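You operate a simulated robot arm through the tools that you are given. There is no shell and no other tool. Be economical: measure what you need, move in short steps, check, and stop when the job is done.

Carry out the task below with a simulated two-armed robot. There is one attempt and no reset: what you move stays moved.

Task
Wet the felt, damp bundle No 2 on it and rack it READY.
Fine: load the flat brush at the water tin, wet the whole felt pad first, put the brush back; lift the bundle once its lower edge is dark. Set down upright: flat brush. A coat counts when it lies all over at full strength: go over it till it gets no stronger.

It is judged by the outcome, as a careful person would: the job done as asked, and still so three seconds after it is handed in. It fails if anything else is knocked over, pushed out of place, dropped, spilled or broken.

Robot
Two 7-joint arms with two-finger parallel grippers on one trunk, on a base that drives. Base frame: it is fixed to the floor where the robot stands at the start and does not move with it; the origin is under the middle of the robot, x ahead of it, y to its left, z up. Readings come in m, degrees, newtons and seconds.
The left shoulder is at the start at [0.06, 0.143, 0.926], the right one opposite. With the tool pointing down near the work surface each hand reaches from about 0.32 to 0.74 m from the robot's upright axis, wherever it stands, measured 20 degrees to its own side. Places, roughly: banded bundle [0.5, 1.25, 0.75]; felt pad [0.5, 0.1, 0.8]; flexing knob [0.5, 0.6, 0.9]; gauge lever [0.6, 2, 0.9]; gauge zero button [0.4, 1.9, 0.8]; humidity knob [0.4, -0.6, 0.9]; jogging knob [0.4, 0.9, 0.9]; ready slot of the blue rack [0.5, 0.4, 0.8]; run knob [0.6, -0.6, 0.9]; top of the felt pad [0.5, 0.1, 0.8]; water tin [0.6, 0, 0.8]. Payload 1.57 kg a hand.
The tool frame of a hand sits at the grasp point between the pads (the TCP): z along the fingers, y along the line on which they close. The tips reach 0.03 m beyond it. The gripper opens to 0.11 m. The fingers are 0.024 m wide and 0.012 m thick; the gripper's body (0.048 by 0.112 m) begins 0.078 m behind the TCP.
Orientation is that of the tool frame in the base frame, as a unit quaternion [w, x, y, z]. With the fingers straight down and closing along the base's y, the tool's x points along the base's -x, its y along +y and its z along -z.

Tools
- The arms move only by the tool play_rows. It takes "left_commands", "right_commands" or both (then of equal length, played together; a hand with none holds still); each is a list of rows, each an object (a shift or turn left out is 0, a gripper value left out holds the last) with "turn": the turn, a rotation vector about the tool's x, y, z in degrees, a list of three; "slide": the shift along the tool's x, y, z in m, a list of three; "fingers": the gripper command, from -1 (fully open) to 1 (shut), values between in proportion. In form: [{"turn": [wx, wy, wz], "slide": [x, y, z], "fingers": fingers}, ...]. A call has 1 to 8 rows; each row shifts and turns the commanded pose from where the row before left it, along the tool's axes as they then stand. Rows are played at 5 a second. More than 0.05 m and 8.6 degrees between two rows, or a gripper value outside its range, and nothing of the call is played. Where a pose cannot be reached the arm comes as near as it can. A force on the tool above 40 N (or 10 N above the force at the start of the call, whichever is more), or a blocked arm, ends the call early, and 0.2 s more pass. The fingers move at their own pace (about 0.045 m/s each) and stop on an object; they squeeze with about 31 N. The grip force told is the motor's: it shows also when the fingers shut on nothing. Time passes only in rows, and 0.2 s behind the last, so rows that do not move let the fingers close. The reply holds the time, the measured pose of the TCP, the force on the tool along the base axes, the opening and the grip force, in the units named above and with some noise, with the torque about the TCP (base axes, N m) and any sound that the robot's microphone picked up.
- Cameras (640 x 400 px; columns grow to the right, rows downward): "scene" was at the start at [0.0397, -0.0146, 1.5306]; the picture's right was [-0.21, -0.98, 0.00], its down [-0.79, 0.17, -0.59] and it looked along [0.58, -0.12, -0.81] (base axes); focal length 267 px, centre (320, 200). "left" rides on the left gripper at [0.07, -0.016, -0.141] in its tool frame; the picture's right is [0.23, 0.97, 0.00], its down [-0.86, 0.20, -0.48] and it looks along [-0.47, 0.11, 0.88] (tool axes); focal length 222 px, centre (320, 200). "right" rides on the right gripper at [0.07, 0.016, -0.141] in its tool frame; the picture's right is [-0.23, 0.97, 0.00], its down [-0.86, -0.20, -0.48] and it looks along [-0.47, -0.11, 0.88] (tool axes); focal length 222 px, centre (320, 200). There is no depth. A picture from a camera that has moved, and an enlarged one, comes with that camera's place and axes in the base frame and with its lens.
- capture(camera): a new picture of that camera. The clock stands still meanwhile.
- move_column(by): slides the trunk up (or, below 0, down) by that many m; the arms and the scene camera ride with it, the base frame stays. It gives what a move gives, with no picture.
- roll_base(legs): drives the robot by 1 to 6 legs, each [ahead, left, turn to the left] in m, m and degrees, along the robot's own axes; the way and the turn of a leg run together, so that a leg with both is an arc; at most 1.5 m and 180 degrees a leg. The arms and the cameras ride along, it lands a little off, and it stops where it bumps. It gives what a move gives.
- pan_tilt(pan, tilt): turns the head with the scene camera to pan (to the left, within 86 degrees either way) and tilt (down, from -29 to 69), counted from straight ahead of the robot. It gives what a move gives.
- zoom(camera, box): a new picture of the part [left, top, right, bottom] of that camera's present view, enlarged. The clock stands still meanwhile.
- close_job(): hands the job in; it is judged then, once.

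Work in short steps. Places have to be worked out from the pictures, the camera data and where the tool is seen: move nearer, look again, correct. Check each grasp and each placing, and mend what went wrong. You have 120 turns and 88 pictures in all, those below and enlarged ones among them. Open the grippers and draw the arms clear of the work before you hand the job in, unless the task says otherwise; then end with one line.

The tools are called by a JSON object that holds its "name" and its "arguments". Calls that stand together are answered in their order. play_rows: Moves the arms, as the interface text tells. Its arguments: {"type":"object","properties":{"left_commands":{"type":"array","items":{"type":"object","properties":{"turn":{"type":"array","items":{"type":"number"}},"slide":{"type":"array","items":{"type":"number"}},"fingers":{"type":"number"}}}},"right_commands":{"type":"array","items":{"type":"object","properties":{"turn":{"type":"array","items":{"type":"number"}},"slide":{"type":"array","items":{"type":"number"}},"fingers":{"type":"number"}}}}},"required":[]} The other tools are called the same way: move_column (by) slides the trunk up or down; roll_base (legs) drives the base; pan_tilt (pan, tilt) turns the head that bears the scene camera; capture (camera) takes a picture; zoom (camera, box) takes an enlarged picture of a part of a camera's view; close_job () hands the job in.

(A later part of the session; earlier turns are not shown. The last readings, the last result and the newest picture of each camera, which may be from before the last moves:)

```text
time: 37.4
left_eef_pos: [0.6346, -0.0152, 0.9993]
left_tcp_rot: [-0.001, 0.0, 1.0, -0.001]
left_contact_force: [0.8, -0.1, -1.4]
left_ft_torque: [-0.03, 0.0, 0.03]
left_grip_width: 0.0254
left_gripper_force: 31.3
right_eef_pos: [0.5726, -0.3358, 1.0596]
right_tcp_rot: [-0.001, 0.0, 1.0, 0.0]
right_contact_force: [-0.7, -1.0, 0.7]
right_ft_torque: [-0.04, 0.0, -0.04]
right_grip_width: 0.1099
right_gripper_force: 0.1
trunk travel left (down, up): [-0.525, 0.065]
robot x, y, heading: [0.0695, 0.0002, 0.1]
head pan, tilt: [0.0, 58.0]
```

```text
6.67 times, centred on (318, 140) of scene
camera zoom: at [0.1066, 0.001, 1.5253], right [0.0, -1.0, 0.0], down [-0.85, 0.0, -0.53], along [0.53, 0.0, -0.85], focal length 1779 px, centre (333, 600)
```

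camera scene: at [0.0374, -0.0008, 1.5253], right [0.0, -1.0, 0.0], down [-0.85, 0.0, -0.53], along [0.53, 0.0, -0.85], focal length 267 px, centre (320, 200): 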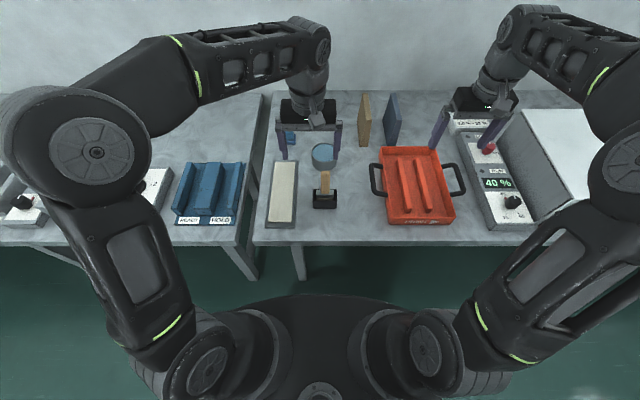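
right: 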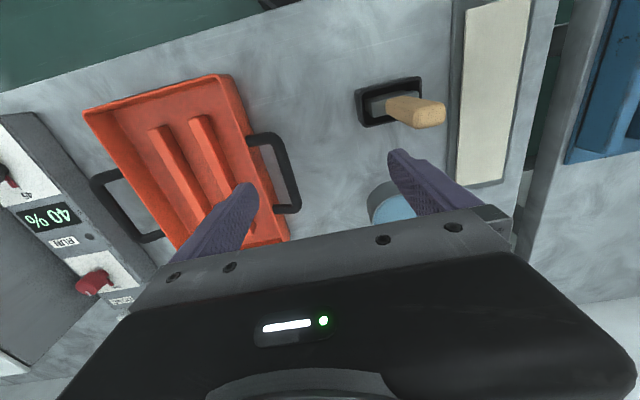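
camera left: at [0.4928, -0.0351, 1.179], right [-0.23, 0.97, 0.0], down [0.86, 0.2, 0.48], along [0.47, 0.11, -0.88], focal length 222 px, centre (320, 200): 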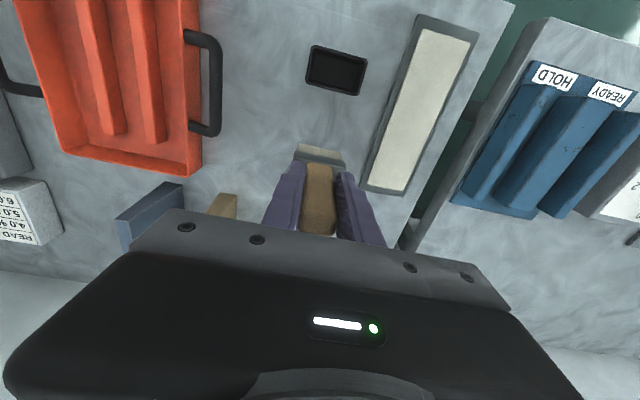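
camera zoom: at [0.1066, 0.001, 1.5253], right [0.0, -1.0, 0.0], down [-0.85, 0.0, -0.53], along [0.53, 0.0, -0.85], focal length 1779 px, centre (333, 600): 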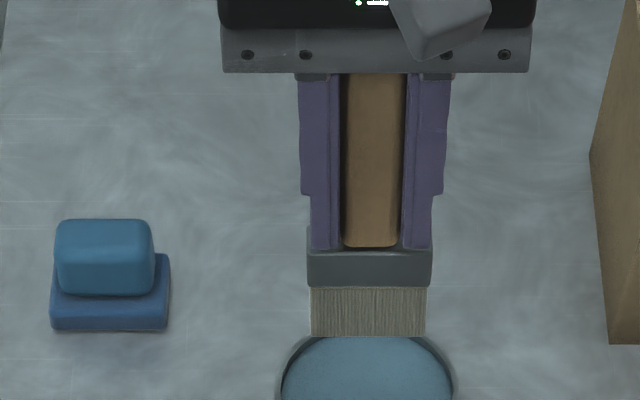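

Bristles are wet-grey; the felt is dark all over except thin feathered margins. One more load and full coat, pushing to the edges, to see if it still strengthens.

{"name": "play_rows", "arguments": {"left_commands": [{"slide": [0, 0, 0.03]}, {"slide": [0, 0, 0.02]}, {"slide": [0, 0, 0.008]}, {"slide": [0, 0, 0.003]}, {}, {}, {"slide": [0, 0, -0.02]}, {"slide": [0, 0, -0.04]}]}}

{"name": "play_rows", "arguments": {"left_commands": [{"slide": [0, 0.045, 0]}, {"slide": [0, 0.045, 0]}, {"slide": [0.006, 0.045, 0]}, {"slide": [0, 0.017, 0.02]}, {"slide": [0, 0, 0.035]}, {"slide": [0, 0, 0.025]}, {"slide": [0, 0, 0.004]}, {}]}}

```text
time: 39.2
left_eef_pos: [0.6351, -0.0137, 0.9996]
left_tcp_rot: [-0.001, 0.0, 1.0, 0.0]
left_contact_force: [0.2, -0.4, -0.4]
left_ft_torque: [0.0, 0.02, 0.0]
left_grip_width: 0.0254
left_gripper_force: 30.8
right_eef_pos: [0.5713, -0.3365, 1.0599]
right_tcp_rot: [0.0, 0.0, 1.0, 0.0]
right_contact_force: [0.1, -0.6, -0.2]
right_ft_torque: [0.02, 0.0, 0.01]
right_grip_width: 0.1101
right_gripper_force: 0.1
trunk travel left (down, up): [-0.525, 0.065]
robot x, y, heading: [0.0701, -0.0017, -0.1]
head pan, tilt: [0.0, 58.0]
```

```text
time: 41.0
left_eef_pos: [0.6267, 0.1365, 0.9137]
left_tcp_rot: [-0.001, 0.0, 1.0, -0.001]
left_contact_force: [-0.3, -0.1, -1.7]
left_ft_torque: [0.03, 0.01, 0.0]
left_grip_width: 0.0253
left_gripper_force: 30.7
right_eef_pos: [0.5721, -0.3356, 1.0596]
right_tcp_rot: [0.0, 0.0, 1.0, 0.0]
right_contact_force: [-0.3, 0.4, 0.2]
right_ft_torque: [-0.01, -0.03, 0.02]
right_grip_width: 0.11
right_gripper_force: 0.0
trunk travel left (down, up): [-0.525, 0.065]
robot x, y, heading: [0.0663, 0.0011, 0.1]
head pan, tilt: [0.0, 58.0]
```

At (0.627, 0.1365), just above the felt; down 4 mm more and stroke.

{"name": "play_rows", "arguments": {"left_commands": [{"slide": [0, 0, 0.004]}, {"slide": [0.035, 0, 0]}, {"slide": [0.035, 0, 0]}, {"slide": [0.035, 0, 0]}, {"slide": [0.035, 0, 0]}, {"slide": [0.035, 0, 0]}, {"slide": [0.035, 0, 0]}, {"slide": [0.01, 0, 0]}]}}

{"name": "play_rows", "arguments": {"left_commands": [{"slide": [0, -0.016, 0]}, {"slide": [-0.03, 0, 0]}, {"slide": [-0.03, 0, 0]}, {"slide": [-0.035, 0, 0]}, {"slide": [-0.035, 0, 0]}, {"slide": [-0.035, 0, 0]}, {"slide": [-0.035, 0, 0]}, {"slide": [-0.022, 0, 0]}]}}

{"name": "play_rows", "arguments": {"left_commands": [{"slide": [0, -0.017, 0]}, {"slide": [0.035, 0, 0]}, {"slide": [0.035, 0, 0]}, {"slide": [0.035, 0, 0]}, {"slide": [0.035, 0, 0]}, {"slide": [0.035, 0, 0]}, {"slide": [0.035, 0, 0]}, {"slide": [0.01, 0, 0]}]}}

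```text
time: 42.8
left_eef_pos: [0.408, 0.136, 0.9115]
left_tcp_rot: [-0.001, 0.0, 1.0, -0.001]
left_contact_force: [-0.2, -0.5, -0.7]
left_ft_torque: [-0.02, 0.02, -0.01]
left_grip_width: 0.0257
left_gripper_force: 31.0
right_eef_pos: [0.5715, -0.3366, 1.0589]
right_tcp_rot: [0.0, 0.0, 1.0, 0.0]
right_contact_force: [0.0, 0.0, 0.0]
right_ft_torque: [0.0, -0.02, 0.01]
right_grip_width: 0.1099
right_gripper_force: 0.0
trunk travel left (down, up): [-0.525, 0.065]
robot x, y, heading: [0.0697, -0.0004, -0.3]
head pan, tilt: [0.0, 58.0]
```

```text
time: 44.6
left_eef_pos: [0.6309, 0.1209, 0.9106]
left_tcp_rot: [-0.001, 0.0, 1.0, -0.001]
left_contact_force: [-0.3, -0.4, -0.6]
left_ft_torque: [0.02, -0.03, -0.07]
left_grip_width: 0.0254
left_gripper_force: 30.8
right_eef_pos: [0.5719, -0.3359, 1.0598]
right_tcp_rot: [-0.001, 0.0, 1.0, 0.0]
right_contact_force: [-0.7, 0.0, 0.5]
right_ft_torque: [-0.05, 0.0, 0.01]
right_grip_width: 0.11
right_gripper_force: 0.2
trunk travel left (down, up): [-0.525, 0.065]
robot x, y, heading: [0.0673, -0.0004, -0.1]
head pan, tilt: [0.0, 58.0]
```

```text
time: 46.4
left_eef_pos: [0.4099, 0.1036, 0.9112]
left_tcp_rot: [-0.001, 0.0, 1.0, 0.0]
left_contact_force: [-0.1, 0.2, -1.3]
left_ft_torque: [-0.02, 0.05, -0.03]
left_grip_width: 0.0257
left_gripper_force: 30.8
right_eef_pos: [0.5718, -0.336, 1.0583]
right_tcp_rot: [-0.001, 0.0, 1.0, 0.0]
right_contact_force: [-0.7, 0.2, -0.1]
right_ft_torque: [0.03, 0.01, 0.01]
right_grip_width: 0.11
right_gripper_force: 0.0
trunk travel left (down, up): [-0.525, 0.065]
robot x, y, heading: [0.0713, 0.001, -0.1]
head pan, tilt: [0.0, 58.0]
```

No contact on those passes (brush crept up in the grip). Feel for contact here.

{"name": "play_rows", "arguments": {"left_commands": [{"slide": [0, 0, 0.002]}, {"slide": [0, 0, 0.001]}, {}]}}

```text
time: 47.2
left_eef_pos: [0.409, 0.1043, 0.9088]
left_tcp_rot: [0.001, 0.0, 1.0, -0.001]
left_contact_force: [-1.4, 4.5, 25.7]
left_ft_torque: [0.5, -0.05, 0.05]
left_grip_width: 0.0257
left_gripper_force: 31.2
right_eef_pos: [0.5706, -0.3359, 1.0603]
right_tcp_rot: [-0.001, 0.0, 1.0, 0.0]
right_contact_force: [0.4, -0.2, 0.5]
right_ft_torque: [0.01, -0.02, 0.01]
right_grip_width: 0.1099
right_gripper_force: 0.1
trunk travel left (down, up): [-0.525, 0.065]
robot x, y, heading: [0.0706, 0.0032, 0.2]
head pan, tilt: [0.0, 58.0]
```

Contact at 25 N. Ease 1 mm and stroke the right, middle and left lanes (one call at a time).

{"name": "play_rows", "arguments": {"left_commands": [{"slide": [-0.01, 0, -0.001]}, {"slide": [-0.035, 0, 0]}, {"slide": [-0.035, 0, 0]}, {"slide": [-0.035, 0, 0]}, {"slide": [-0.035, 0, 0]}, {"slide": [-0.035, 0, 0]}, {"slide": [-0.033, 0, 0]}, {}]}}

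{"name": "zoom", "arguments": {"camera": "scene", "box": [220, 140, 364, 230]}}

```text
time: 49.0
left_eef_pos: [0.6287, 0.1039, 0.9091]
left_tcp_rot: [0.0, 0.001, 1.0, -0.001]
left_contact_force: [-1.3, 0.4, 2.5]
left_ft_torque: [0.05, 0.13, 0.07]
left_grip_width: 0.0256
left_gripper_force: 31.2
right_eef_pos: [0.5721, -0.3371, 1.0596]
right_tcp_rot: [0.0, 0.0, 1.0, 0.0]
right_contact_force: [0.8, 0.2, 0.5]
right_ft_torque: [0.0, -0.02, 0.03]
right_grip_width: 0.11
right_gripper_force: 0.1
trunk travel left (down, up): [-0.525, 0.065]
robot x, y, heading: [0.0669, 0.0022, -0.0]
head pan, tilt: [0.0, 58.0]
```

```text
4.44 times, centred on (292, 185) of scene
camera zoom: at [0.1063, 0.0006, 1.5253], right [0.0, -1.0, 0.0], down [-0.85, 0.0, -0.53], along [0.53, 0.0, -0.85], focal length 1186 px, centre (444, 267)
```

zoom: 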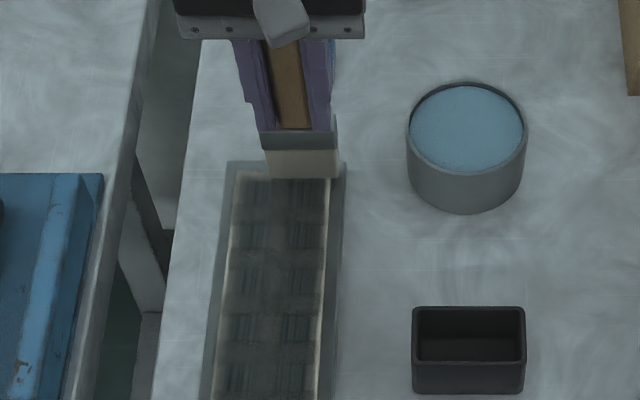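

The right margin doesn't change though brushed over, so it is saturated. One more pass on the left edge lane to be sure.

{"name": "play_rows", "arguments": {"left_commands": [{"slide": [0, 0.03, 0]}, {"slide": [0.035, 0, 0]}, {"slide": [0.035, 0, 0]}, {"slide": [0.035, 0, 0]}, {"slide": [0.035, 0, 0]}, {"slide": [0.035, 0, 0]}, {"slide": [0.035, 0, 0]}, {"slide": [0.01, 0, 0]}]}}

{"name": "play_rows", "arguments": {"left_commands": [{"slide": [0, -0.006, 0]}, {"slide": [-0.03, 0, 0]}, {"slide": [-0.03, 0, 0]}, {"slide": [-0.035, 0, 0]}, {"slide": [-0.035, 0, 0]}, {"slide": [-0.035, 0, 0]}, {"slide": [-0.035, 0, 0]}, {"slide": [-0.018, 0, 0]}]}}

{"name": "play_rows", "arguments": {"left_commands": [{"slide": [0, 0, -0.035]}, {"slide": [0, 0, -0.035]}, {"slide": [0, -0.045, -0.03]}, {"slide": [0.045, -0.02, 0]}, {"slide": [0.03, -0.04, 0]}, {"slide": [0.03, -0.04, 0]}, {"slide": [0.045, 0, 0]}, {}]}}

{"name": "zoom", "arguments": {"camera": "scene", "box": [220, 140, 380, 240]}}

```text
time: 50.8
left_eef_pos: [0.408, 0.1346, 0.9086]
left_tcp_rot: [-0.001, 0.0, 1.0, -0.001]
left_contact_force: [-1.0, -1.2, -1.2]
left_ft_torque: [0.01, -0.01, 0.01]
left_grip_width: 0.0257
left_gripper_force: 30.8
right_eef_pos: [0.5726, -0.3359, 1.0595]
right_tcp_rot: [0.0, 0.0, 1.0, 0.0]
right_contact_force: [-0.6, 1.3, -0.4]
right_ft_torque: [-0.02, -0.01, 0.02]
right_grip_width: 0.1103
right_gripper_force: 0.0
trunk travel left (down, up): [-0.525, 0.065]
robot x, y, heading: [0.0687, 0.0004, -0.2]
head pan, tilt: [0.0, 58.0]
```

```text
time: 52.6
left_eef_pos: [0.6261, 0.1277, 0.908]
left_tcp_rot: [0.0, 0.001, 1.0, -0.001]
left_contact_force: [-0.1, -0.4, 0.1]
left_ft_torque: [0.03, -0.03, 0.0]
left_grip_width: 0.0256
left_gripper_force: 31.1
right_eef_pos: [0.5717, -0.3358, 1.0592]
right_tcp_rot: [0.0, 0.0, 1.0, 0.0]
right_contact_force: [0.3, -0.3, -0.2]
right_ft_torque: [-0.01, 0.01, 0.01]
right_grip_width: 0.1103
right_gripper_force: 0.1
trunk travel left (down, up): [-0.525, 0.065]
robot x, y, heading: [0.0687, 0.0001, 0.0]
head pan, tilt: [0.0, 58.0]
```

```text
refused: row 3 steps farther than a row can; nothing moved
```

```text
4.00 times, centred on (300, 190) of scene
camera zoom: at [0.1063, 0.0005, 1.5254], right [0.0, -1.0, 0.0], down [-0.85, 0.0, -0.53], along [0.53, 0.0, -0.85], focal length 1067 px, centre (400, 240)
```

zoom: 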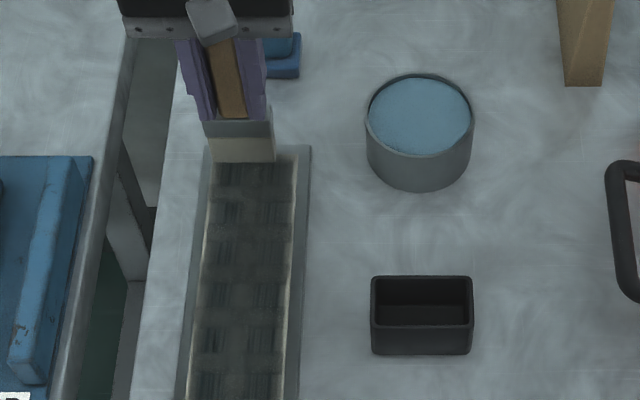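

Contact was lost again; press slightly more and stroke the left lane properly.

{"name": "play_rows", "arguments": {"left_commands": [{"slide": [0, 0.007, 0.002]}, {"slide": [0, 0, 0.0015]}, {"slide": [0.035, 0, 0]}, {"slide": [0.035, 0, 0]}, {"slide": [0.035, 0, 0]}, {"slide": [0.035, 0, 0]}, {"slide": [0.035, 0, 0]}, {"slide": [0.035, 0, 0]}]}}

{"name": "play_rows", "arguments": {"left_commands": [{"slide": [0.008, 0, 0]}, {"slide": [-0.008, -0.004, 0]}, {"slide": [-0.035, 0, 0]}, {"slide": [-0.035, 0, 0]}, {"slide": [-0.035, 0, 0]}, {"slide": [-0.035, 0, 0]}, {"slide": [-0.035, 0, 0]}, {"slide": [-0.035, 0, 0]}]}}

```text
time: 54.4
left_eef_pos: [0.4157, 0.1345, 0.9061]
left_tcp_rot: [0.0, -0.001, 1.0, -0.001]
left_contact_force: [4.6, 0.5, 24.0]
left_ft_torque: [0.02, -0.56, -0.02]
left_grip_width: 0.0259
left_gripper_force: 31.4
right_eef_pos: [0.5711, -0.3365, 1.0603]
right_tcp_rot: [0.0, 0.0, 1.0, -0.001]
right_contact_force: [0.5, -0.3, -0.4]
right_ft_torque: [-0.01, 0.0, 0.01]
right_grip_width: 0.1098
right_gripper_force: 0.1
trunk travel left (down, up): [-0.525, 0.065]
robot x, y, heading: [0.0692, 0.0005, 0.1]
head pan, tilt: [0.0, 58.0]
```

```text
time: 56.2
left_eef_pos: [0.6256, 0.1315, 0.9052]
left_tcp_rot: [0.0, 0.0, 1.0, -0.001]
left_contact_force: [-0.4, 0.0, 2.1]
left_ft_torque: [0.01, -0.04, -0.01]
left_grip_width: 0.0253
left_gripper_force: 30.5
right_eef_pos: [0.5705, -0.3356, 1.0605]
right_tcp_rot: [0.0, 0.0, 1.0, -0.001]
right_contact_force: [0.0, 0.0, -0.3]
right_ft_torque: [0.0, -0.04, -0.03]
right_grip_width: 0.11
right_gripper_force: 0.1
trunk travel left (down, up): [-0.525, 0.065]
robot x, y, heading: [0.0696, -0.0012, 0.1]
head pan, tilt: [0.0, 58.0]
```

Coat done with contact. Lift and carry the brush above its holder.

{"name": "play_rows", "arguments": {"left_commands": [{"slide": [0, 0, -0.035]}, {"slide": [0, 0, -0.045]}, {"slide": [0.03, -0.03, -0.02]}, {"slide": [0.032, -0.032, 0]}, {"slide": [0.032, -0.032, 0]}, {"slide": [0.032, -0.032, 0]}, {"slide": [0.027, -0.0225, 0]}, {}]}}

{"name": "zoom", "arguments": {"camera": "scene", "box": [220, 140, 380, 240]}}

{"name": "capture", "arguments": {"camera": "left"}}

```text
time: 58.0
left_eef_pos: [0.4727, -0.0173, 1.0043]
left_tcp_rot: [-0.001, -0.001, 1.0, -0.002]
left_contact_force: [0.8, 0.4, 0.2]
left_ft_torque: [0.01, 0.02, -0.01]
left_grip_width: 0.0256
left_gripper_force: 31.1
right_eef_pos: [0.5728, -0.3351, 1.0593]
right_tcp_rot: [0.0, 0.0, 1.0, -0.001]
right_contact_force: [0.2, 0.6, -0.6]
right_ft_torque: [-0.01, 0.01, -0.02]
right_grip_width: 0.1098
right_gripper_force: 0.1
trunk travel left (down, up): [-0.525, 0.065]
robot x, y, heading: [0.0685, -0.0029, -0.3]
head pan, tilt: [0.0, 58.0]
```

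```text
4.00 times, centred on (300, 190) of scene
camera zoom: at [0.1068, 0.0007, 1.5253], right [0.0, -1.0, 0.0], down [-0.85, 0.0, -0.53], along [0.53, 0.0, -0.85], focal length 1067 px, centre (400, 240)
```

zoom: 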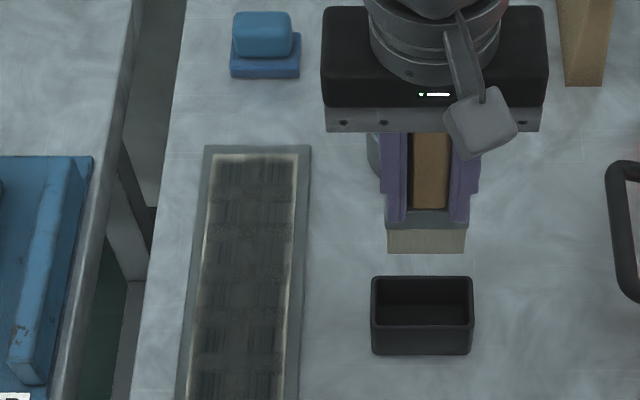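

```text
53 pictures are left
camera left: at [0.4032, -0.0338, 1.1469], right [-0.23, 0.97, 0.0], down [0.86, 0.2, 0.48], along [0.46, 0.11, -0.88], focal length 222 px, centre (320, 200)
```

left: 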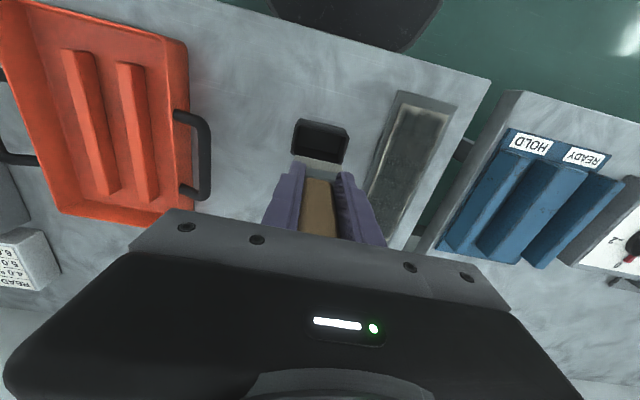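

Aligned with the holder (same x,y as picked). Lower until it rests at about TCP 0.898.

{"name": "play_rows", "arguments": {"left_commands": [{"slide": [0, 0.001, 0.03]}, {"slide": [0, 0, 0.03]}, {"slide": [0, 0, 0.02]}, {"slide": [0, 0, 0.012]}, {"slide": [0, 0, 0.006]}, {}]}}

{"name": "zoom", "arguments": {"camera": "scene", "box": [270, 150, 366, 210]}}

```text
time: 59.4
left_eef_pos: [0.4734, -0.015, 0.9072]
left_tcp_rot: [-0.001, 0.001, 1.0, -0.001]
left_contact_force: [0.1, -0.4, -0.9]
left_ft_torque: [-0.01, 0.01, -0.02]
left_grip_width: 0.0255
left_gripper_force: 31.3
right_eef_pos: [0.5728, -0.336, 1.0588]
right_tcp_rot: [0.0, 0.0, 1.0, -0.001]
right_contact_force: [-0.5, -0.8, -0.4]
right_ft_torque: [-0.01, -0.02, 0.03]
right_grip_width: 0.11
right_gripper_force: 0.0
trunk travel left (down, up): [-0.525, 0.065]
robot x, y, heading: [0.0723, 0.0026, 0.0]
head pan, tilt: [0.0, 58.0]
```

```text
6.67 times, centred on (318, 180) of scene
camera zoom: at [0.1064, 0.0006, 1.5253], right [0.0, -1.0, 0.0], down [-0.85, 0.0, -0.53], along [0.53, 0.0, -0.85], focal length 1779 px, centre (333, 333)
```

zoom: 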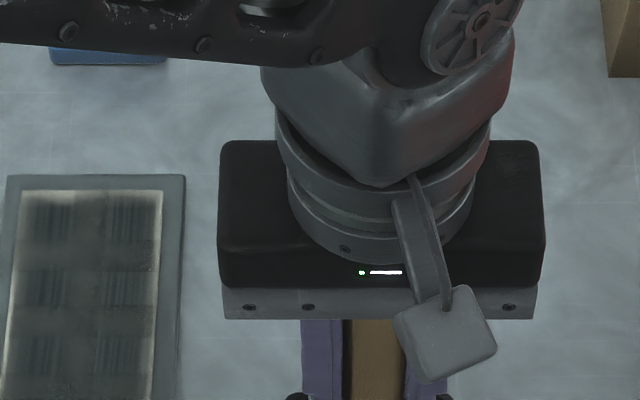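

Inside with no contact; lower gently a few mm more until it rests.

{"name": "play_rows", "arguments": {"left_commands": [{"slide": [0, 0, 0.004]}, {"slide": [0, 0, 0.003]}, {"slide": [0, 0, 0.003]}, {}]}}

{"name": "zoom", "arguments": {"camera": "scene", "box": [270, 170, 366, 230]}}

```text
time: 60.4
left_eef_pos: [0.4733, -0.0165, 0.8973]
left_tcp_rot: [-0.001, 0.0, 1.0, 0.0]
left_contact_force: [-0.4, -0.4, -0.6]
left_ft_torque: [-0.01, -0.02, -0.02]
left_grip_width: 0.0257
left_gripper_force: 31.1
right_eef_pos: [0.5714, -0.336, 1.0596]
right_tcp_rot: [0.0, 0.0, 1.0, 0.0]
right_contact_force: [0.1, 0.1, 0.6]
right_ft_torque: [-0.02, 0.01, 0.0]
right_grip_width: 0.1101
right_gripper_force: 0.1
trunk travel left (down, up): [-0.525, 0.065]
robot x, y, heading: [0.0699, -0.0012, -0.3]
head pan, tilt: [0.0, 58.0]
```

```text
6.67 times, centred on (318, 200) of scene
camera zoom: at [0.1065, 0.0006, 1.5253], right [0.0, -1.0, 0.0], down [-0.85, 0.0, -0.53], along [0.53, 0.0, -0.85], focal length 1779 px, centre (333, 200)
```

zoom: 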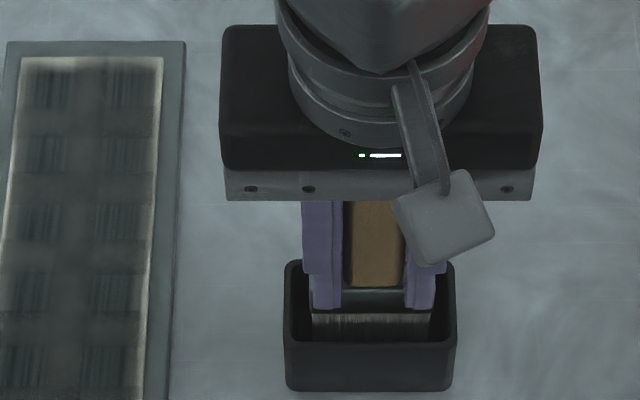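

Brush is inside the holder, the fingertips just entering too. Lower a couple more mm to feel the floor.

{"name": "play_rows", "arguments": {"left_commands": [{"slide": [0, 0, 0.002]}, {"slide": [0, 0, 0.002]}, {"slide": [0, 0, 0.002]}, {}]}}

```text
time: 61.4
left_eef_pos: [0.4734, -0.0172, 0.8939]
left_tcp_rot: [0.001, 0.0, 1.0, -0.002]
left_contact_force: [2.3, 1.9, 26.5]
left_ft_torque: [0.35, -0.31, 0.01]
left_grip_width: 0.0257
left_gripper_force: 30.5
right_eef_pos: [0.5712, -0.3364, 1.0601]
right_tcp_rot: [0.001, 0.001, 1.0, 0.0]
right_contact_force: [-0.5, 0.4, -0.6]
right_ft_torque: [-0.01, 0.03, 0.01]
right_grip_width: 0.11
right_gripper_force: 0.0
trunk travel left (down, up): [-0.525, 0.065]
robot x, y, heading: [0.0688, 0.0014, -0.4]
head pan, tilt: [0.0, 58.0]
```

On the floor (26 N). Ease up, open only to ~0.037 m so the fingers don't push the holder walls, then lift.

{"name": "play_rows", "arguments": {"left_commands": [{"slide": [0, 0, -0.002]}, {"fingers": 0.36}, {}, {"slide": [0, 0, -0.02]}, {"slide": [0, 0, -0.03]}, {"slide": [0, 0, -0.04], "fingers": 0}, {"slide": [0, 0, -0.04]}, {}]}}

{"name": "capture", "arguments": {"camera": "scene"}}

```text
time: 63.2
left_eef_pos: [0.4732, -0.0171, 1.024]
left_tcp_rot: [-0.001, 0.0, 1.0, -0.001]
left_contact_force: [0.5, -0.1, 0.4]
left_ft_torque: [0.0, -0.02, 0.01]
left_grip_width: 0.0549
left_gripper_force: 0.1
right_eef_pos: [0.5717, -0.3368, 1.0596]
right_tcp_rot: [-0.001, -0.001, 1.0, 0.0]
right_contact_force: [-0.3, 0.6, 0.4]
right_ft_torque: [-0.01, 0.02, 0.0]
right_grip_width: 0.1099
right_gripper_force: 0.0
trunk travel left (down, up): [-0.525, 0.065]
robot x, y, heading: [0.0727, 0.0006, -0.1]
head pan, tilt: [0.0, 58.0]
```

```text
50 pictures are left
camera scene: at [0.1066, 0.0005, 1.5253], right [0.0, -1.0, 0.0], down [-0.85, 0.0, -0.53], along [0.53, 0.0, -0.85], focal length 267 px, centre (320, 200)
```

scene: 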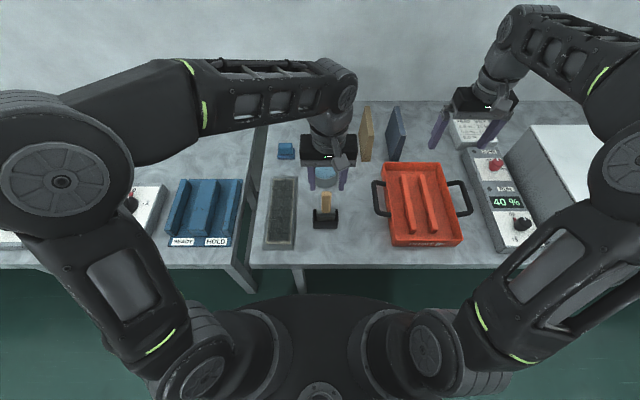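

Brush stands upright in its holder, felt uniformly dark. Now raise the trunk, back off a little and drive left toward the bundles.

{"name": "move_column", "arguments": {"by": 0.06}}

{"name": "roll_base", "arguments": {"legs": [[-0.12, 0, 0], [0, 0.95, 0]]}}

{"name": "pan_tilt", "arguments": {"pan": 20, "tilt": 50}}

{"name": "capture", "arguments": {"camera": "scene"}}

{"name": "capture", "arguments": {"camera": "left"}}

```text
time: 64.2
left_eef_pos: [0.4742, -0.0164, 1.0836]
left_tcp_rot: [0.0, 0.0, 1.0, -0.002]
left_contact_force: [0.1, 1.1, 0.4]
left_ft_torque: [-0.03, 0.0, 0.02]
left_grip_width: 0.0548
left_gripper_force: 0.1
right_eef_pos: [0.5726, -0.3367, 1.1195]
right_tcp_rot: [0.0, 0.0, 1.0, 0.0]
right_contact_force: [0.3, 0.6, -0.4]
right_ft_torque: [-0.01, 0.01, -0.04]
right_grip_width: 0.11
right_gripper_force: 0.1
trunk travel left (down, up): [-0.585, 0.005]
robot x, y, heading: [0.0678, -0.0024, -0.1]
head pan, tilt: [0.0, 58.0]
```

```text
time: 70.0
left_eef_pos: [0.3546, 0.9284, 1.0838]
left_tcp_rot: [-0.001, 0.002, 1.0, -0.001]
left_contact_force: [-0.7, 0.4, -0.6]
left_ft_torque: [-0.02, 0.03, 0.0]
left_grip_width: 0.0551
left_gripper_force: 0.0
right_eef_pos: [0.4517, 0.6095, 1.1196]
right_tcp_rot: [0.0, 0.002, 1.0, 0.0]
right_contact_force: [-0.5, 0.8, 0.7]
right_ft_torque: [-0.01, -0.02, -0.04]
right_grip_width: 0.1101
right_gripper_force: 0.0
trunk travel left (down, up): [-0.585, 0.005]
robot x, y, heading: [-0.0494, 0.9452, -0.2]
head pan, tilt: [0.0, 58.0]
```

```text
time: 70.8
left_eef_pos: [0.3548, 0.9288, 1.0841]
left_tcp_rot: [-0.001, 0.002, 1.0, -0.001]
left_contact_force: [0.6, -0.9, 0.4]
left_ft_torque: [0.02, 0.03, -0.02]
left_grip_width: 0.055
left_gripper_force: 0.0
right_eef_pos: [0.4512, 0.6089, 1.1184]
right_tcp_rot: [0.0, 0.002, 1.0, 0.0]
right_contact_force: [0.1, 0.2, 0.3]
right_ft_torque: [-0.01, 0.0, 0.02]
right_grip_width: 0.1101
right_gripper_force: 0.0
trunk travel left (down, up): [-0.585, 0.005]
robot x, y, heading: [-0.0506, 0.9466, -0.2]
head pan, tilt: [20.0, 50.0]
```

```text
49 pictures are left
camera scene: at [-0.0088, 0.9727, 1.5955], right [0.34, -0.94, 0.0], down [-0.72, -0.26, -0.64], along [0.6, 0.22, -0.77], focal length 267 px, centre (320, 200)
```

scene: 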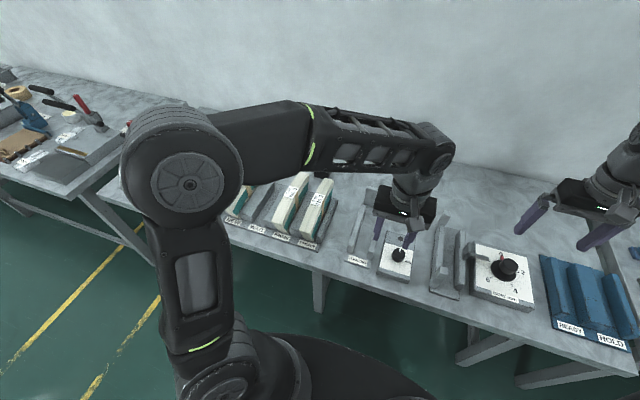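

```text
48 pictures are left
camera left: at [0.2851, 0.9113, 1.2257], right [-0.22, 0.97, 0.0], down [0.86, 0.2, 0.48], along [0.46, 0.11, -0.88], focal length 222 px, centre (320, 200)
```

left: 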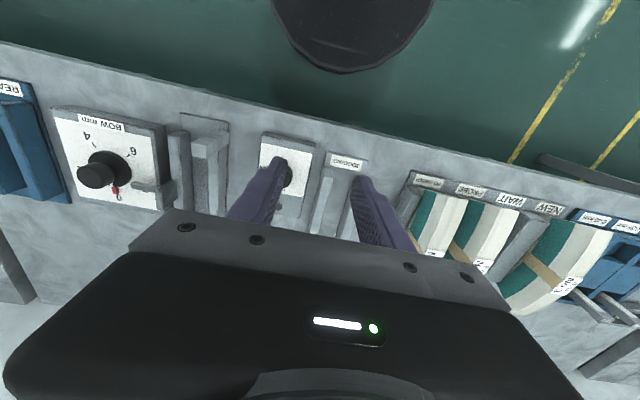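

Bundle No 2 is in the TO DAMP slot (nearest). Zoom for geometry.

{"name": "zoom", "arguments": {"camera": "scene", "box": [230, 150, 390, 270]}}

```text
3.33 times, centred on (310, 210) of scene
camera zoom: at [-0.0088, 0.9727, 1.5955], right [0.34, -0.94, 0.0], down [-0.72, -0.26, -0.64], along [0.6, 0.22, -0.77], focal length 889 px, centre (353, 167)
```

zoom: 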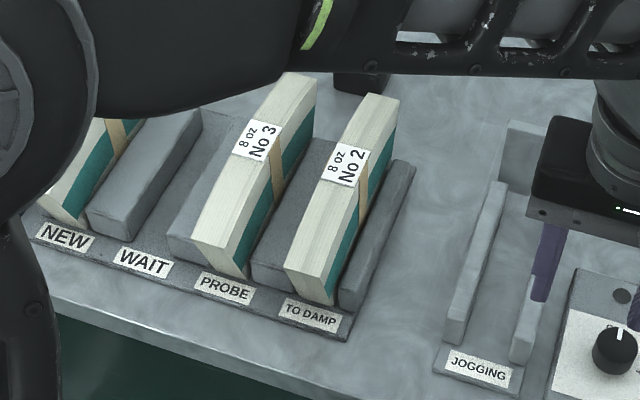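

Bundle No 2 centre about (0.51, 1.17), ~0.04 thick along y, top around 0.93. Drive a bit closer and move the left hand over it, opened.

{"name": "roll_base", "arguments": {"legs": [[0.06, 0.1, 0]]}}

{"name": "play_rows", "arguments": {"left_commands": [{"slide": [-0.03, 0.035, 0], "fingers": -1}, {"slide": [-0.03, 0.035, 0]}, {"slide": [-0.03, 0.035, 0]}, {"slide": [0, 0.03, 0]}, {}]}}

{"name": "capture", "arguments": {"camera": "left"}}

{"name": "capture", "arguments": {"camera": "scene"}}

```text
time: 72.1
left_eef_pos: [0.4144, 1.0295, 1.084]
left_tcp_rot: [-0.002, 0.002, 1.0, -0.001]
left_contact_force: [0.6, 0.2, 0.6]
left_ft_torque: [-0.04, 0.02, -0.01]
left_grip_width: 0.055
left_gripper_force: 0.1
right_eef_pos: [0.5139, 0.7081, 1.1196]
right_tcp_rot: [-0.001, 0.002, 1.0, 0.0]
right_contact_force: [-0.3, 0.1, -0.8]
right_ft_torque: [-0.05, 0.06, 0.0]
right_grip_width: 0.1098
right_gripper_force: 0.1
trunk travel left (down, up): [-0.585, 0.005]
robot x, y, heading: [0.0109, 1.0485, -0.3]
head pan, tilt: [20.0, 50.0]
```

```text
time: 73.3
left_eef_pos: [0.5054, 1.1635, 1.0828]
left_tcp_rot: [-0.001, 0.002, 1.0, -0.001]
left_contact_force: [0.7, 0.9, 0.8]
left_ft_torque: [0.01, 0.01, 0.01]
left_grip_width: 0.1098
left_gripper_force: 0.1
right_eef_pos: [0.513, 0.7086, 1.1197]
right_tcp_rot: [-0.001, 0.002, 1.0, 0.0]
right_contact_force: [-0.6, 0.2, 0.0]
right_ft_torque: [0.02, 0.02, 0.02]
right_grip_width: 0.1098
right_gripper_force: 0.2
trunk travel left (down, up): [-0.585, 0.005]
robot x, y, heading: [0.0088, 1.046, -0.0]
head pan, tilt: [20.0, 50.0]
```

```text
46 pictures are left
camera left: at [0.437, 1.1467, 1.2244], right [-0.22, 0.97, 0.0], down [0.86, 0.2, 0.48], along [0.46, 0.11, -0.88], focal length 222 px, centre (320, 200)
```

left: 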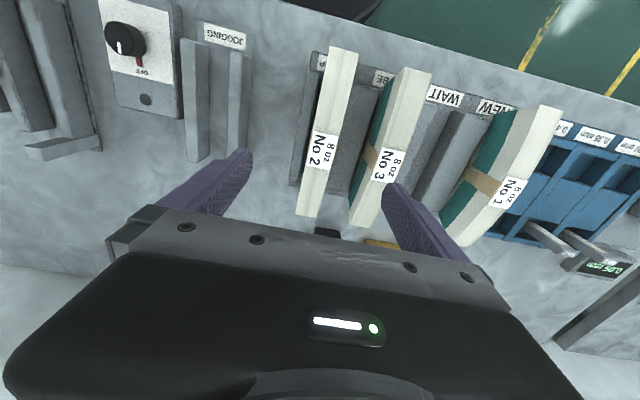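

```text
45 pictures are left
camera scene: at [0.0523, 1.0727, 1.5955], right [0.34, -0.94, 0.0], down [-0.72, -0.26, -0.64], along [0.6, 0.22, -0.77], focal length 267 px, centre (320, 200)
```

scene: 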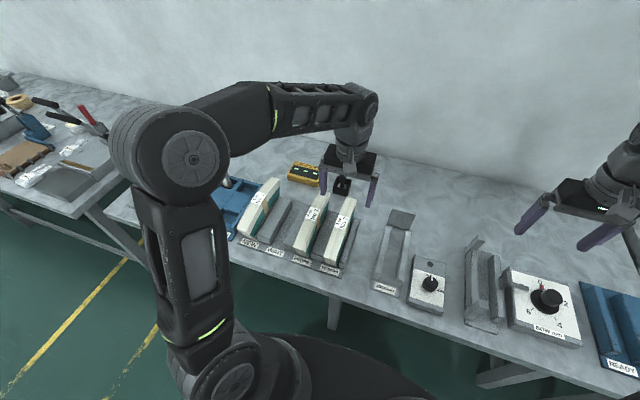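

Label triangulates to (0.518, 1.169, 0.92); bundle spans y 1.15–1.19 and x 0.40–0.64; rails top ~0.85. Narrow the opening to 0.085 and descend to TCP 0.95 first.

{"name": "play_rows", "arguments": {"left_commands": [{"slide": [-0.012, 0.006, 0], "fingers": -0.55}, {}, {"slide": [0, 0, 0.045]}, {"slide": [0, 0, 0.045]}, {"slide": [0, 0, 0.04]}, {}]}}

{"name": "capture", "arguments": {"camera": "left"}}

{"name": "zoom", "arguments": {"camera": "scene", "box": [260, 130, 420, 280]}}

```text
time: 74.7
left_eef_pos: [0.5159, 1.1702, 0.955]
left_tcp_rot: [0.0, 0.001, 1.0, -0.001]
left_contact_force: [-0.5, 0.0, 0.1]
left_ft_torque: [0.01, 0.0, 0.01]
left_grip_width: 0.0854
left_gripper_force: 0.1
right_eef_pos: [0.5125, 0.709, 1.1199]
right_tcp_rot: [0.0, 0.002, 1.0, 0.0]
right_contact_force: [0.3, -0.4, 0.2]
right_ft_torque: [0.03, -0.01, 0.02]
right_grip_width: 0.11
right_gripper_force: 0.0
trunk travel left (down, up): [-0.585, 0.005]
robot x, y, heading: [0.0092, 1.0481, -0.2]
head pan, tilt: [20.0, 50.0]
```

```text
44 pictures are left
camera left: at [0.4477, 1.1533, 1.0957], right [-0.22, 0.97, 0.0], down [0.86, 0.2, 0.48], along [0.47, 0.11, -0.88], focal length 222 px, centre (320, 200)
```

left: 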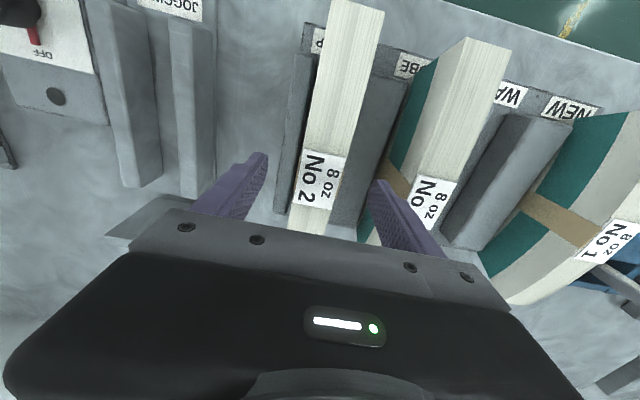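

```text
2.67 times, centred on (340, 205) of scene
camera zoom: at [0.0512, 1.0732, 1.5956], right [0.34, -0.94, 0.0], down [-0.72, -0.26, -0.64], along [0.6, 0.22, -0.77], focal length 712 px, centre (267, 187)
```

zoom: 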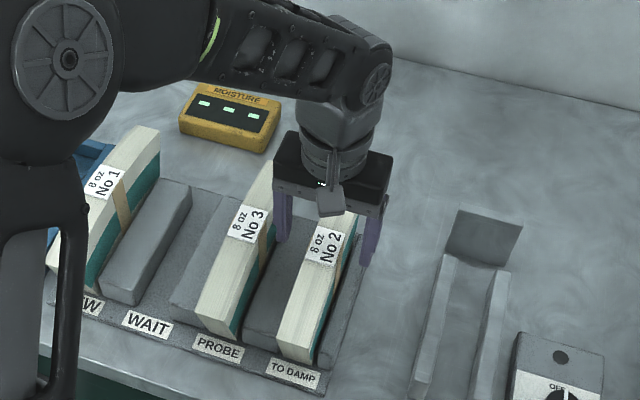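

Centred, with ~2 cm clearance to No 3. Descend to 0.91 and close.

{"name": "play_rows", "arguments": {"left_commands": [{"slide": [-0.003, 0, 0.022]}, {"slide": [0, 0, 0.022]}, {}, {"fingers": 1}, {}, {}, {}, {}]}}

{"name": "capture", "arguments": {"camera": "left"}}

```text
time: 76.5
left_eef_pos: [0.5195, 1.1691, 0.9091]
left_tcp_rot: [-0.001, 0.002, 1.0, -0.001]
left_contact_force: [-0.2, -1.6, 0.0]
left_ft_torque: [0.01, -0.12, 0.05]
left_grip_width: 0.0359
left_gripper_force: 30.7
right_eef_pos: [0.5121, 0.7087, 1.1196]
right_tcp_rot: [0.0, 0.002, 1.0, -0.001]
right_contact_force: [0.3, 0.1, -0.2]
right_ft_torque: [0.0, -0.01, -0.01]
right_grip_width: 0.1099
right_gripper_force: 0.0
trunk travel left (down, up): [-0.585, 0.005]
robot x, y, heading: [0.0087, 1.0435, -0.3]
head pan, tilt: [20.0, 50.0]
```

```text
42 pictures are left
camera left: at [0.4509, 1.1526, 1.0514], right [-0.22, 0.97, 0.0], down [0.86, 0.2, 0.48], along [0.46, 0.11, -0.88], focal length 222 px, centre (320, 200)
```

left: 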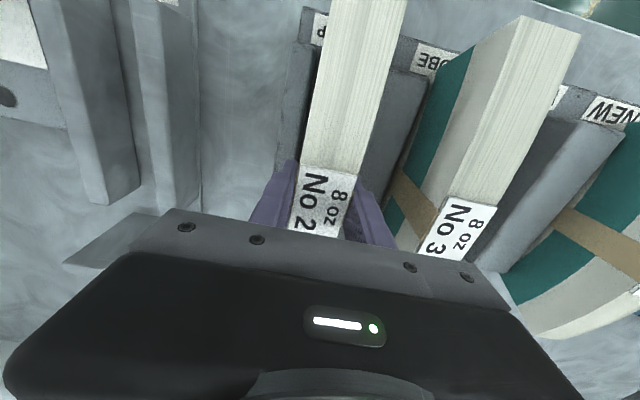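

Held (0.036 m). Lift straight up 0.17 m and check.

{"name": "play_rows", "arguments": {"left_commands": [{"slide": [0, 0, -0.015]}, {"slide": [0, 0, -0.02]}, {"slide": [0, 0, -0.03]}, {"slide": [0, 0, -0.035]}, {"slide": [0, 0, -0.035]}, {"slide": [0, 0, -0.035]}, {}]}}

{"name": "zoom", "arguments": {"camera": "scene", "box": [260, 110, 420, 260]}}

```text
time: 78.1
left_eef_pos: [0.5217, 1.1703, 1.0793]
left_tcp_rot: [-0.001, 0.001, 1.0, -0.001]
left_contact_force: [-0.3, 0.0, -4.8]
left_ft_torque: [-0.01, 0.02, -0.01]
left_grip_width: 0.0356
left_gripper_force: 31.4
right_eef_pos: [0.5133, 0.7088, 1.1184]
right_tcp_rot: [0.0, 0.001, 1.0, 0.0]
right_contact_force: [-0.9, -0.2, 0.2]
right_ft_torque: [-0.05, -0.01, 0.0]
right_grip_width: 0.11
right_gripper_force: 0.0
trunk travel left (down, up): [-0.585, 0.005]
robot x, y, heading: [0.0131, 1.0478, -0.3]
head pan, tilt: [20.0, 50.0]
```

```text
2.67 times, centred on (340, 185) of scene
camera zoom: at [0.0526, 1.0733, 1.5955], right [0.34, -0.94, 0.0], down [-0.72, -0.26, -0.64], along [0.6, 0.22, -0.77], focal length 712 px, centre (267, 240)
```

zoom: 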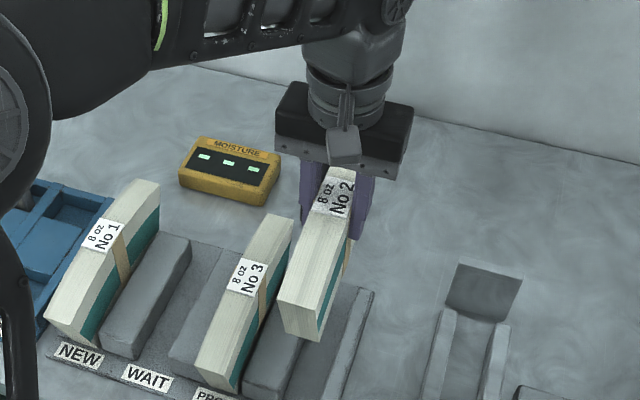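

Bundle No 2 is lifted and balanced (bottom ≈ 0.99). Drive right 1.05 m so it comes above the felt.

{"name": "roll_base", "arguments": {"legs": [[0, -1.05, 0.3]]}}

{"name": "pan_tilt", "arguments": {"pan": 8, "tilt": 56}}

{"name": "capture", "arguments": {"camera": "scene"}}

{"name": "capture", "arguments": {"camera": "left"}}

```text
time: 83.5
left_eef_pos: [0.5174, 0.1244, 1.0791]
left_tcp_rot: [-0.001, 0.0, 1.0, 0.001]
left_contact_force: [-0.3, 0.5, -5.7]
left_ft_torque: [0.0, 0.03, 0.02]
left_grip_width: 0.0361
left_gripper_force: 30.7
right_eef_pos: [0.5115, -0.3374, 1.1197]
right_tcp_rot: [0.0, 0.0, 1.0, 0.001]
right_contact_force: [-0.3, 0.2, -1.0]
right_ft_torque: [0.02, 0.01, 0.01]
right_grip_width: 0.11
right_gripper_force: 0.2
trunk travel left (down, up): [-0.585, 0.005]
robot x, y, heading: [0.0102, -0.0033, -0.2]
head pan, tilt: [20.0, 50.0]
```

```text
time: 84.2
left_eef_pos: [0.5193, 0.1231, 1.0788]
left_tcp_rot: [-0.001, 0.0, 1.0, 0.0]
left_contact_force: [0.7, -0.4, -6.3]
left_ft_torque: [0.02, 0.04, 0.02]
left_grip_width: 0.0358
left_gripper_force: 31.0
right_eef_pos: [0.512, -0.3367, 1.1196]
right_tcp_rot: [-0.001, 0.0, 1.0, 0.0]
right_contact_force: [0.7, 0.0, -0.2]
right_ft_torque: [0.03, -0.02, -0.01]
right_grip_width: 0.1099
right_gripper_force: 0.1
trunk travel left (down, up): [-0.585, 0.005]
robot x, y, heading: [0.0119, 0.0039, -0.1]
head pan, tilt: [8.0, 56.0]
```

```text
40 pictures are left
camera scene: at [0.048, 0.01, 1.5878], right [0.14, -0.99, 0.0], down [-0.82, -0.12, -0.56], along [0.55, 0.08, -0.83], focal length 267 px, centre (320, 200)
```

scene: 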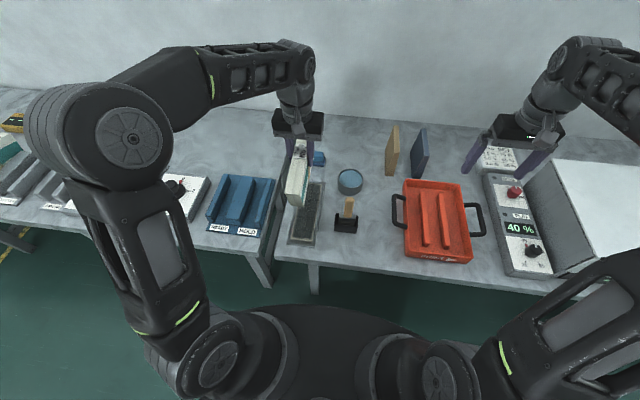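

```text
39 pictures are left
camera left: at [0.4492, 0.1074, 1.2207], right [-0.23, 0.97, 0.0], down [0.86, 0.2, 0.48], along [0.46, 0.11, -0.88], focal length 222 px, centre (320, 200)
```

left: 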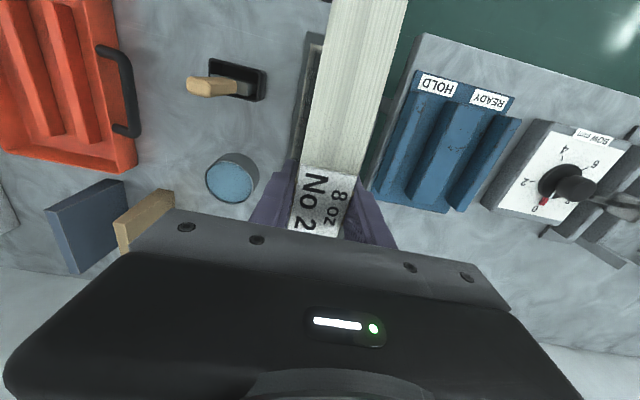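

Over the felt at (0.519, 0.123). Shift 3 mm and lower to just above it.

{"name": "play_rows", "arguments": {"left_commands": [{"slide": [0.002, -0.003, 0.04]}, {"slide": [0, 0, 0.04]}, {"slide": [0, 0, 0.035]}, {"slide": [0, 0, 0.025]}, {}]}}

{"name": "zoom", "arguments": {"camera": "scene", "box": [230, 130, 390, 250]}}

```text
time: 85.4
left_eef_pos: [0.5149, 0.1224, 0.9378]
left_tcp_rot: [0.0, 0.001, 1.0, -0.001]
left_contact_force: [-0.9, 0.5, -5.5]
left_ft_torque: [0.0, 0.0, 0.0]
left_grip_width: 0.0359
left_gripper_force: 30.8
right_eef_pos: [0.511, -0.338, 1.1188]
right_tcp_rot: [0.0, 0.0, 1.0, 0.0]
right_contact_force: [-0.6, -1.0, -0.5]
right_ft_torque: [-0.01, 0.0, -0.01]
right_grip_width: 0.1098
right_gripper_force: 0.1
trunk travel left (down, up): [-0.585, 0.005]
robot x, y, heading: [0.0086, -0.0017, -0.3]
head pan, tilt: [8.0, 56.0]
```

```text
3.33 times, centred on (310, 190) of scene
camera zoom: at [0.0478, 0.0099, 1.5878], right [0.14, -0.99, 0.0], down [-0.82, -0.11, -0.56], along [0.55, 0.08, -0.83], focal length 889 px, centre (353, 233)
```

zoom: 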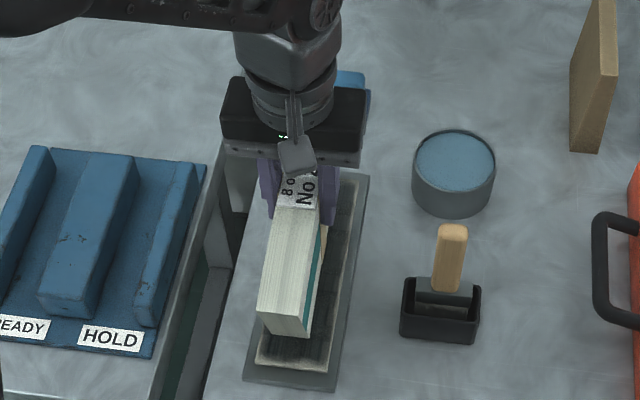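

Zoom on the felt's near end, which looks lighter.

{"name": "zoom", "arguments": {"camera": "scene", "box": [280, 190, 344, 250]}}

```text
6.67 times, centred on (312, 220) of scene
camera zoom: at [0.0478, 0.0099, 1.5878], right [0.14, -0.99, 0.0], down [-0.82, -0.11, -0.56], along [0.55, 0.08, -0.83], focal length 1779 px, centre (373, 67)
```

zoom: 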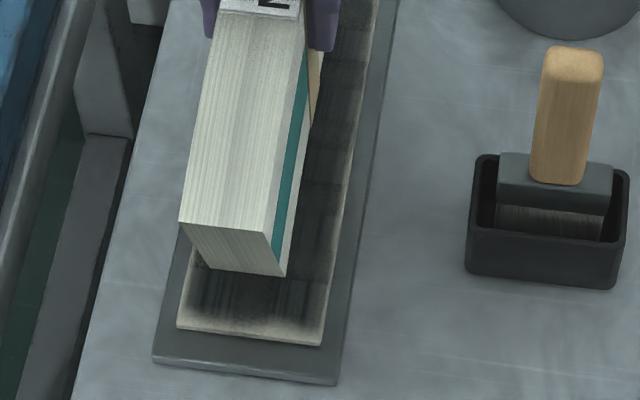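

The last ~1–2 cm of felt at the near end is weaker. Before damping I'll touch it up using the right hand, holding the bundle aside over the rack at height with the left.

{"name": "play_rows", "arguments": {"left_commands": [{"slide": [0, 0, -0.04]}, {"slide": [0, 0, -0.04]}, {"slide": [0, 0.035, -0.03]}, {"slide": [0, 0.045, 0]}, {"slide": [0, 0.045, 0]}, {"slide": [0, 0.045, 0]}, {"slide": [0, 0.045, 0]}, {"slide": [0, 0.045, 0]}]}}

{"name": "roll_base", "arguments": {"legs": [[0.055, 0, 0]]}}

{"name": "play_rows", "arguments": {"right_commands": [{"slide": [0.015, 0.045, 0]}, {"slide": [0.015, 0.045, 0]}, {"slide": [0.015, 0.045, 0]}, {"slide": [0.015, 0.045, 0]}, {"slide": [0.015, 0.045, 0]}, {"slide": [0.015, 0.045, 0]}, {"slide": [0.003, 0.045, 0]}, {}]}}

{"name": "capture", "arguments": {"camera": "right"}}

{"name": "capture", "arguments": {"camera": "scene"}}

```text
time: 87.2
left_eef_pos: [0.5171, 0.3827, 1.0479]
left_tcp_rot: [-0.001, 0.001, 1.0, -0.001]
left_contact_force: [0.2, 0.2, -5.2]
left_ft_torque: [-0.01, 0.01, 0.01]
left_grip_width: 0.036
left_gripper_force: 30.6
right_eef_pos: [0.5114, -0.3372, 1.1198]
right_tcp_rot: [-0.001, 0.0, 1.0, 0.0]
right_contact_force: [-0.6, 0.6, 0.1]
right_ft_torque: [0.0, 0.0, 0.03]
right_grip_width: 0.1101
right_gripper_force: 0.1
trunk travel left (down, up): [-0.585, 0.005]
robot x, y, heading: [0.0074, 0.0018, -0.2]
head pan, tilt: [8.0, 56.0]
```

```text
time: 88.2
left_eef_pos: [0.5752, 0.3803, 1.0471]
left_tcp_rot: [-0.002, 0.0, 1.0, -0.001]
left_contact_force: [0.4, -0.6, -5.7]
left_ft_torque: [-0.03, 0.02, -0.01]
left_grip_width: 0.036
left_gripper_force: 30.5
right_eef_pos: [0.5684, -0.3371, 1.1176]
right_tcp_rot: [-0.002, 0.001, 1.0, 0.001]
right_contact_force: [1.1, 0.0, -0.3]
right_ft_torque: [0.03, 0.02, -0.02]
right_grip_width: 0.11
right_gripper_force: 0.0
trunk travel left (down, up): [-0.585, 0.005]
robot x, y, heading: [0.0662, 0.0033, -0.0]
head pan, tilt: [8.0, 56.0]
```

```text
time: 90.0
left_eef_pos: [0.5724, 0.3808, 1.0479]
left_tcp_rot: [0.0, 0.001, 1.0, 0.0]
left_contact_force: [-0.4, 0.3, -5.8]
left_ft_torque: [-0.01, -0.02, -0.04]
left_grip_width: 0.0359
left_gripper_force: 30.8
right_eef_pos: [0.4735, -0.0218, 1.1194]
right_tcp_rot: [-0.001, 0.0, 1.0, 0.001]
right_contact_force: [0.3, -0.4, 0.0]
right_ft_torque: [0.03, 0.02, 0.0]
right_grip_width: 0.1099
right_gripper_force: 0.1
trunk travel left (down, up): [-0.585, 0.005]
robot x, y, heading: [0.0703, 0.0015, 0.1]
head pan, tilt: [8.0, 56.0]
```

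```text
36 pictures are left
camera right: at [0.4038, -0.0043, 1.2614], right [0.23, 0.97, 0.0], down [0.86, -0.2, 0.48], along [0.47, -0.11, -0.88], focal length 222 px, centre (320, 200)
```

right: 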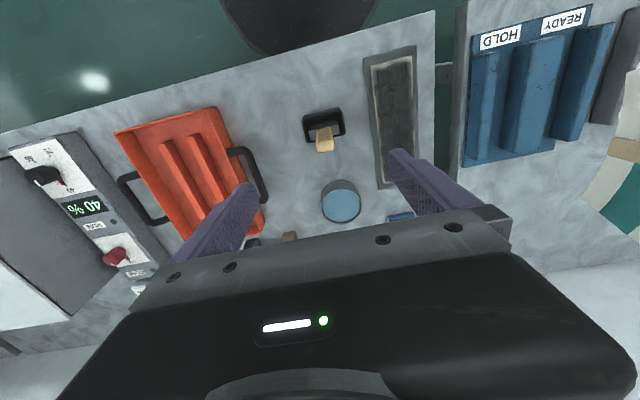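

```text
35 pictures are left
camera scene: at [0.1029, 0.0093, 1.5878], right [0.14, -0.99, 0.0], down [-0.82, -0.11, -0.56], along [0.55, 0.08, -0.83], focal length 267 px, centre (320, 200)
```

scene: 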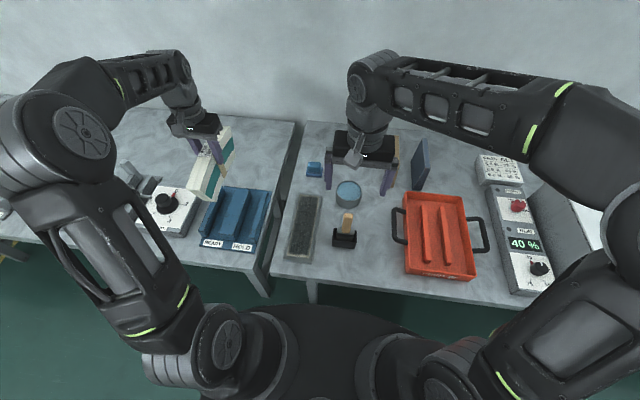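

Handle at about (0.475, -0.015). Descend and grip the brush with the right hand.

{"name": "play_rows", "arguments": {"right_commands": [{"slide": [0, 0.006, 0.04]}, {"slide": [0, 0, 0.04]}, {"slide": [0, 0, 0.04]}, {"slide": [0, 0, 0.04]}, {"slide": [0, 0, 0.034]}, {}]}}

{"name": "capture", "arguments": {"camera": "right"}}

```text
time: 91.4
left_eef_pos: [0.5724, 0.381, 1.0474]
left_tcp_rot: [-0.001, 0.0, 1.0, -0.001]
left_contact_force: [-0.6, 0.8, -5.4]
left_ft_torque: [0.01, -0.01, 0.0]
left_grip_width: 0.0357
left_gripper_force: 31.0
right_eef_pos: [0.4741, -0.0166, 0.9237]
right_tcp_rot: [0.0, 0.0, 1.0, 0.001]
right_contact_force: [-0.8, -0.6, -1.1]
right_ft_torque: [0.01, 0.0, -0.02]
right_grip_width: 0.1098
right_gripper_force: 0.1
trunk travel left (down, up): [-0.585, 0.005]
robot x, y, heading: [0.062, -0.0007, -0.1]
head pan, tilt: [8.0, 56.0]
```

```text
34 pictures are left
camera right: at [0.4036, 0.001, 1.0657], right [0.23, 0.97, 0.0], down [0.86, -0.2, 0.48], along [0.47, -0.11, -0.88], focal length 222 px, centre (320, 200)
```

right: 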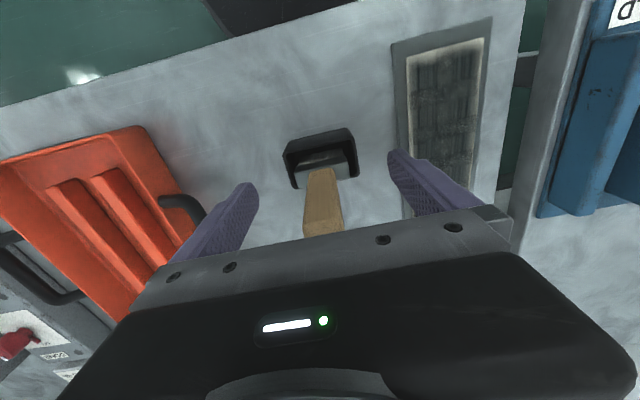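

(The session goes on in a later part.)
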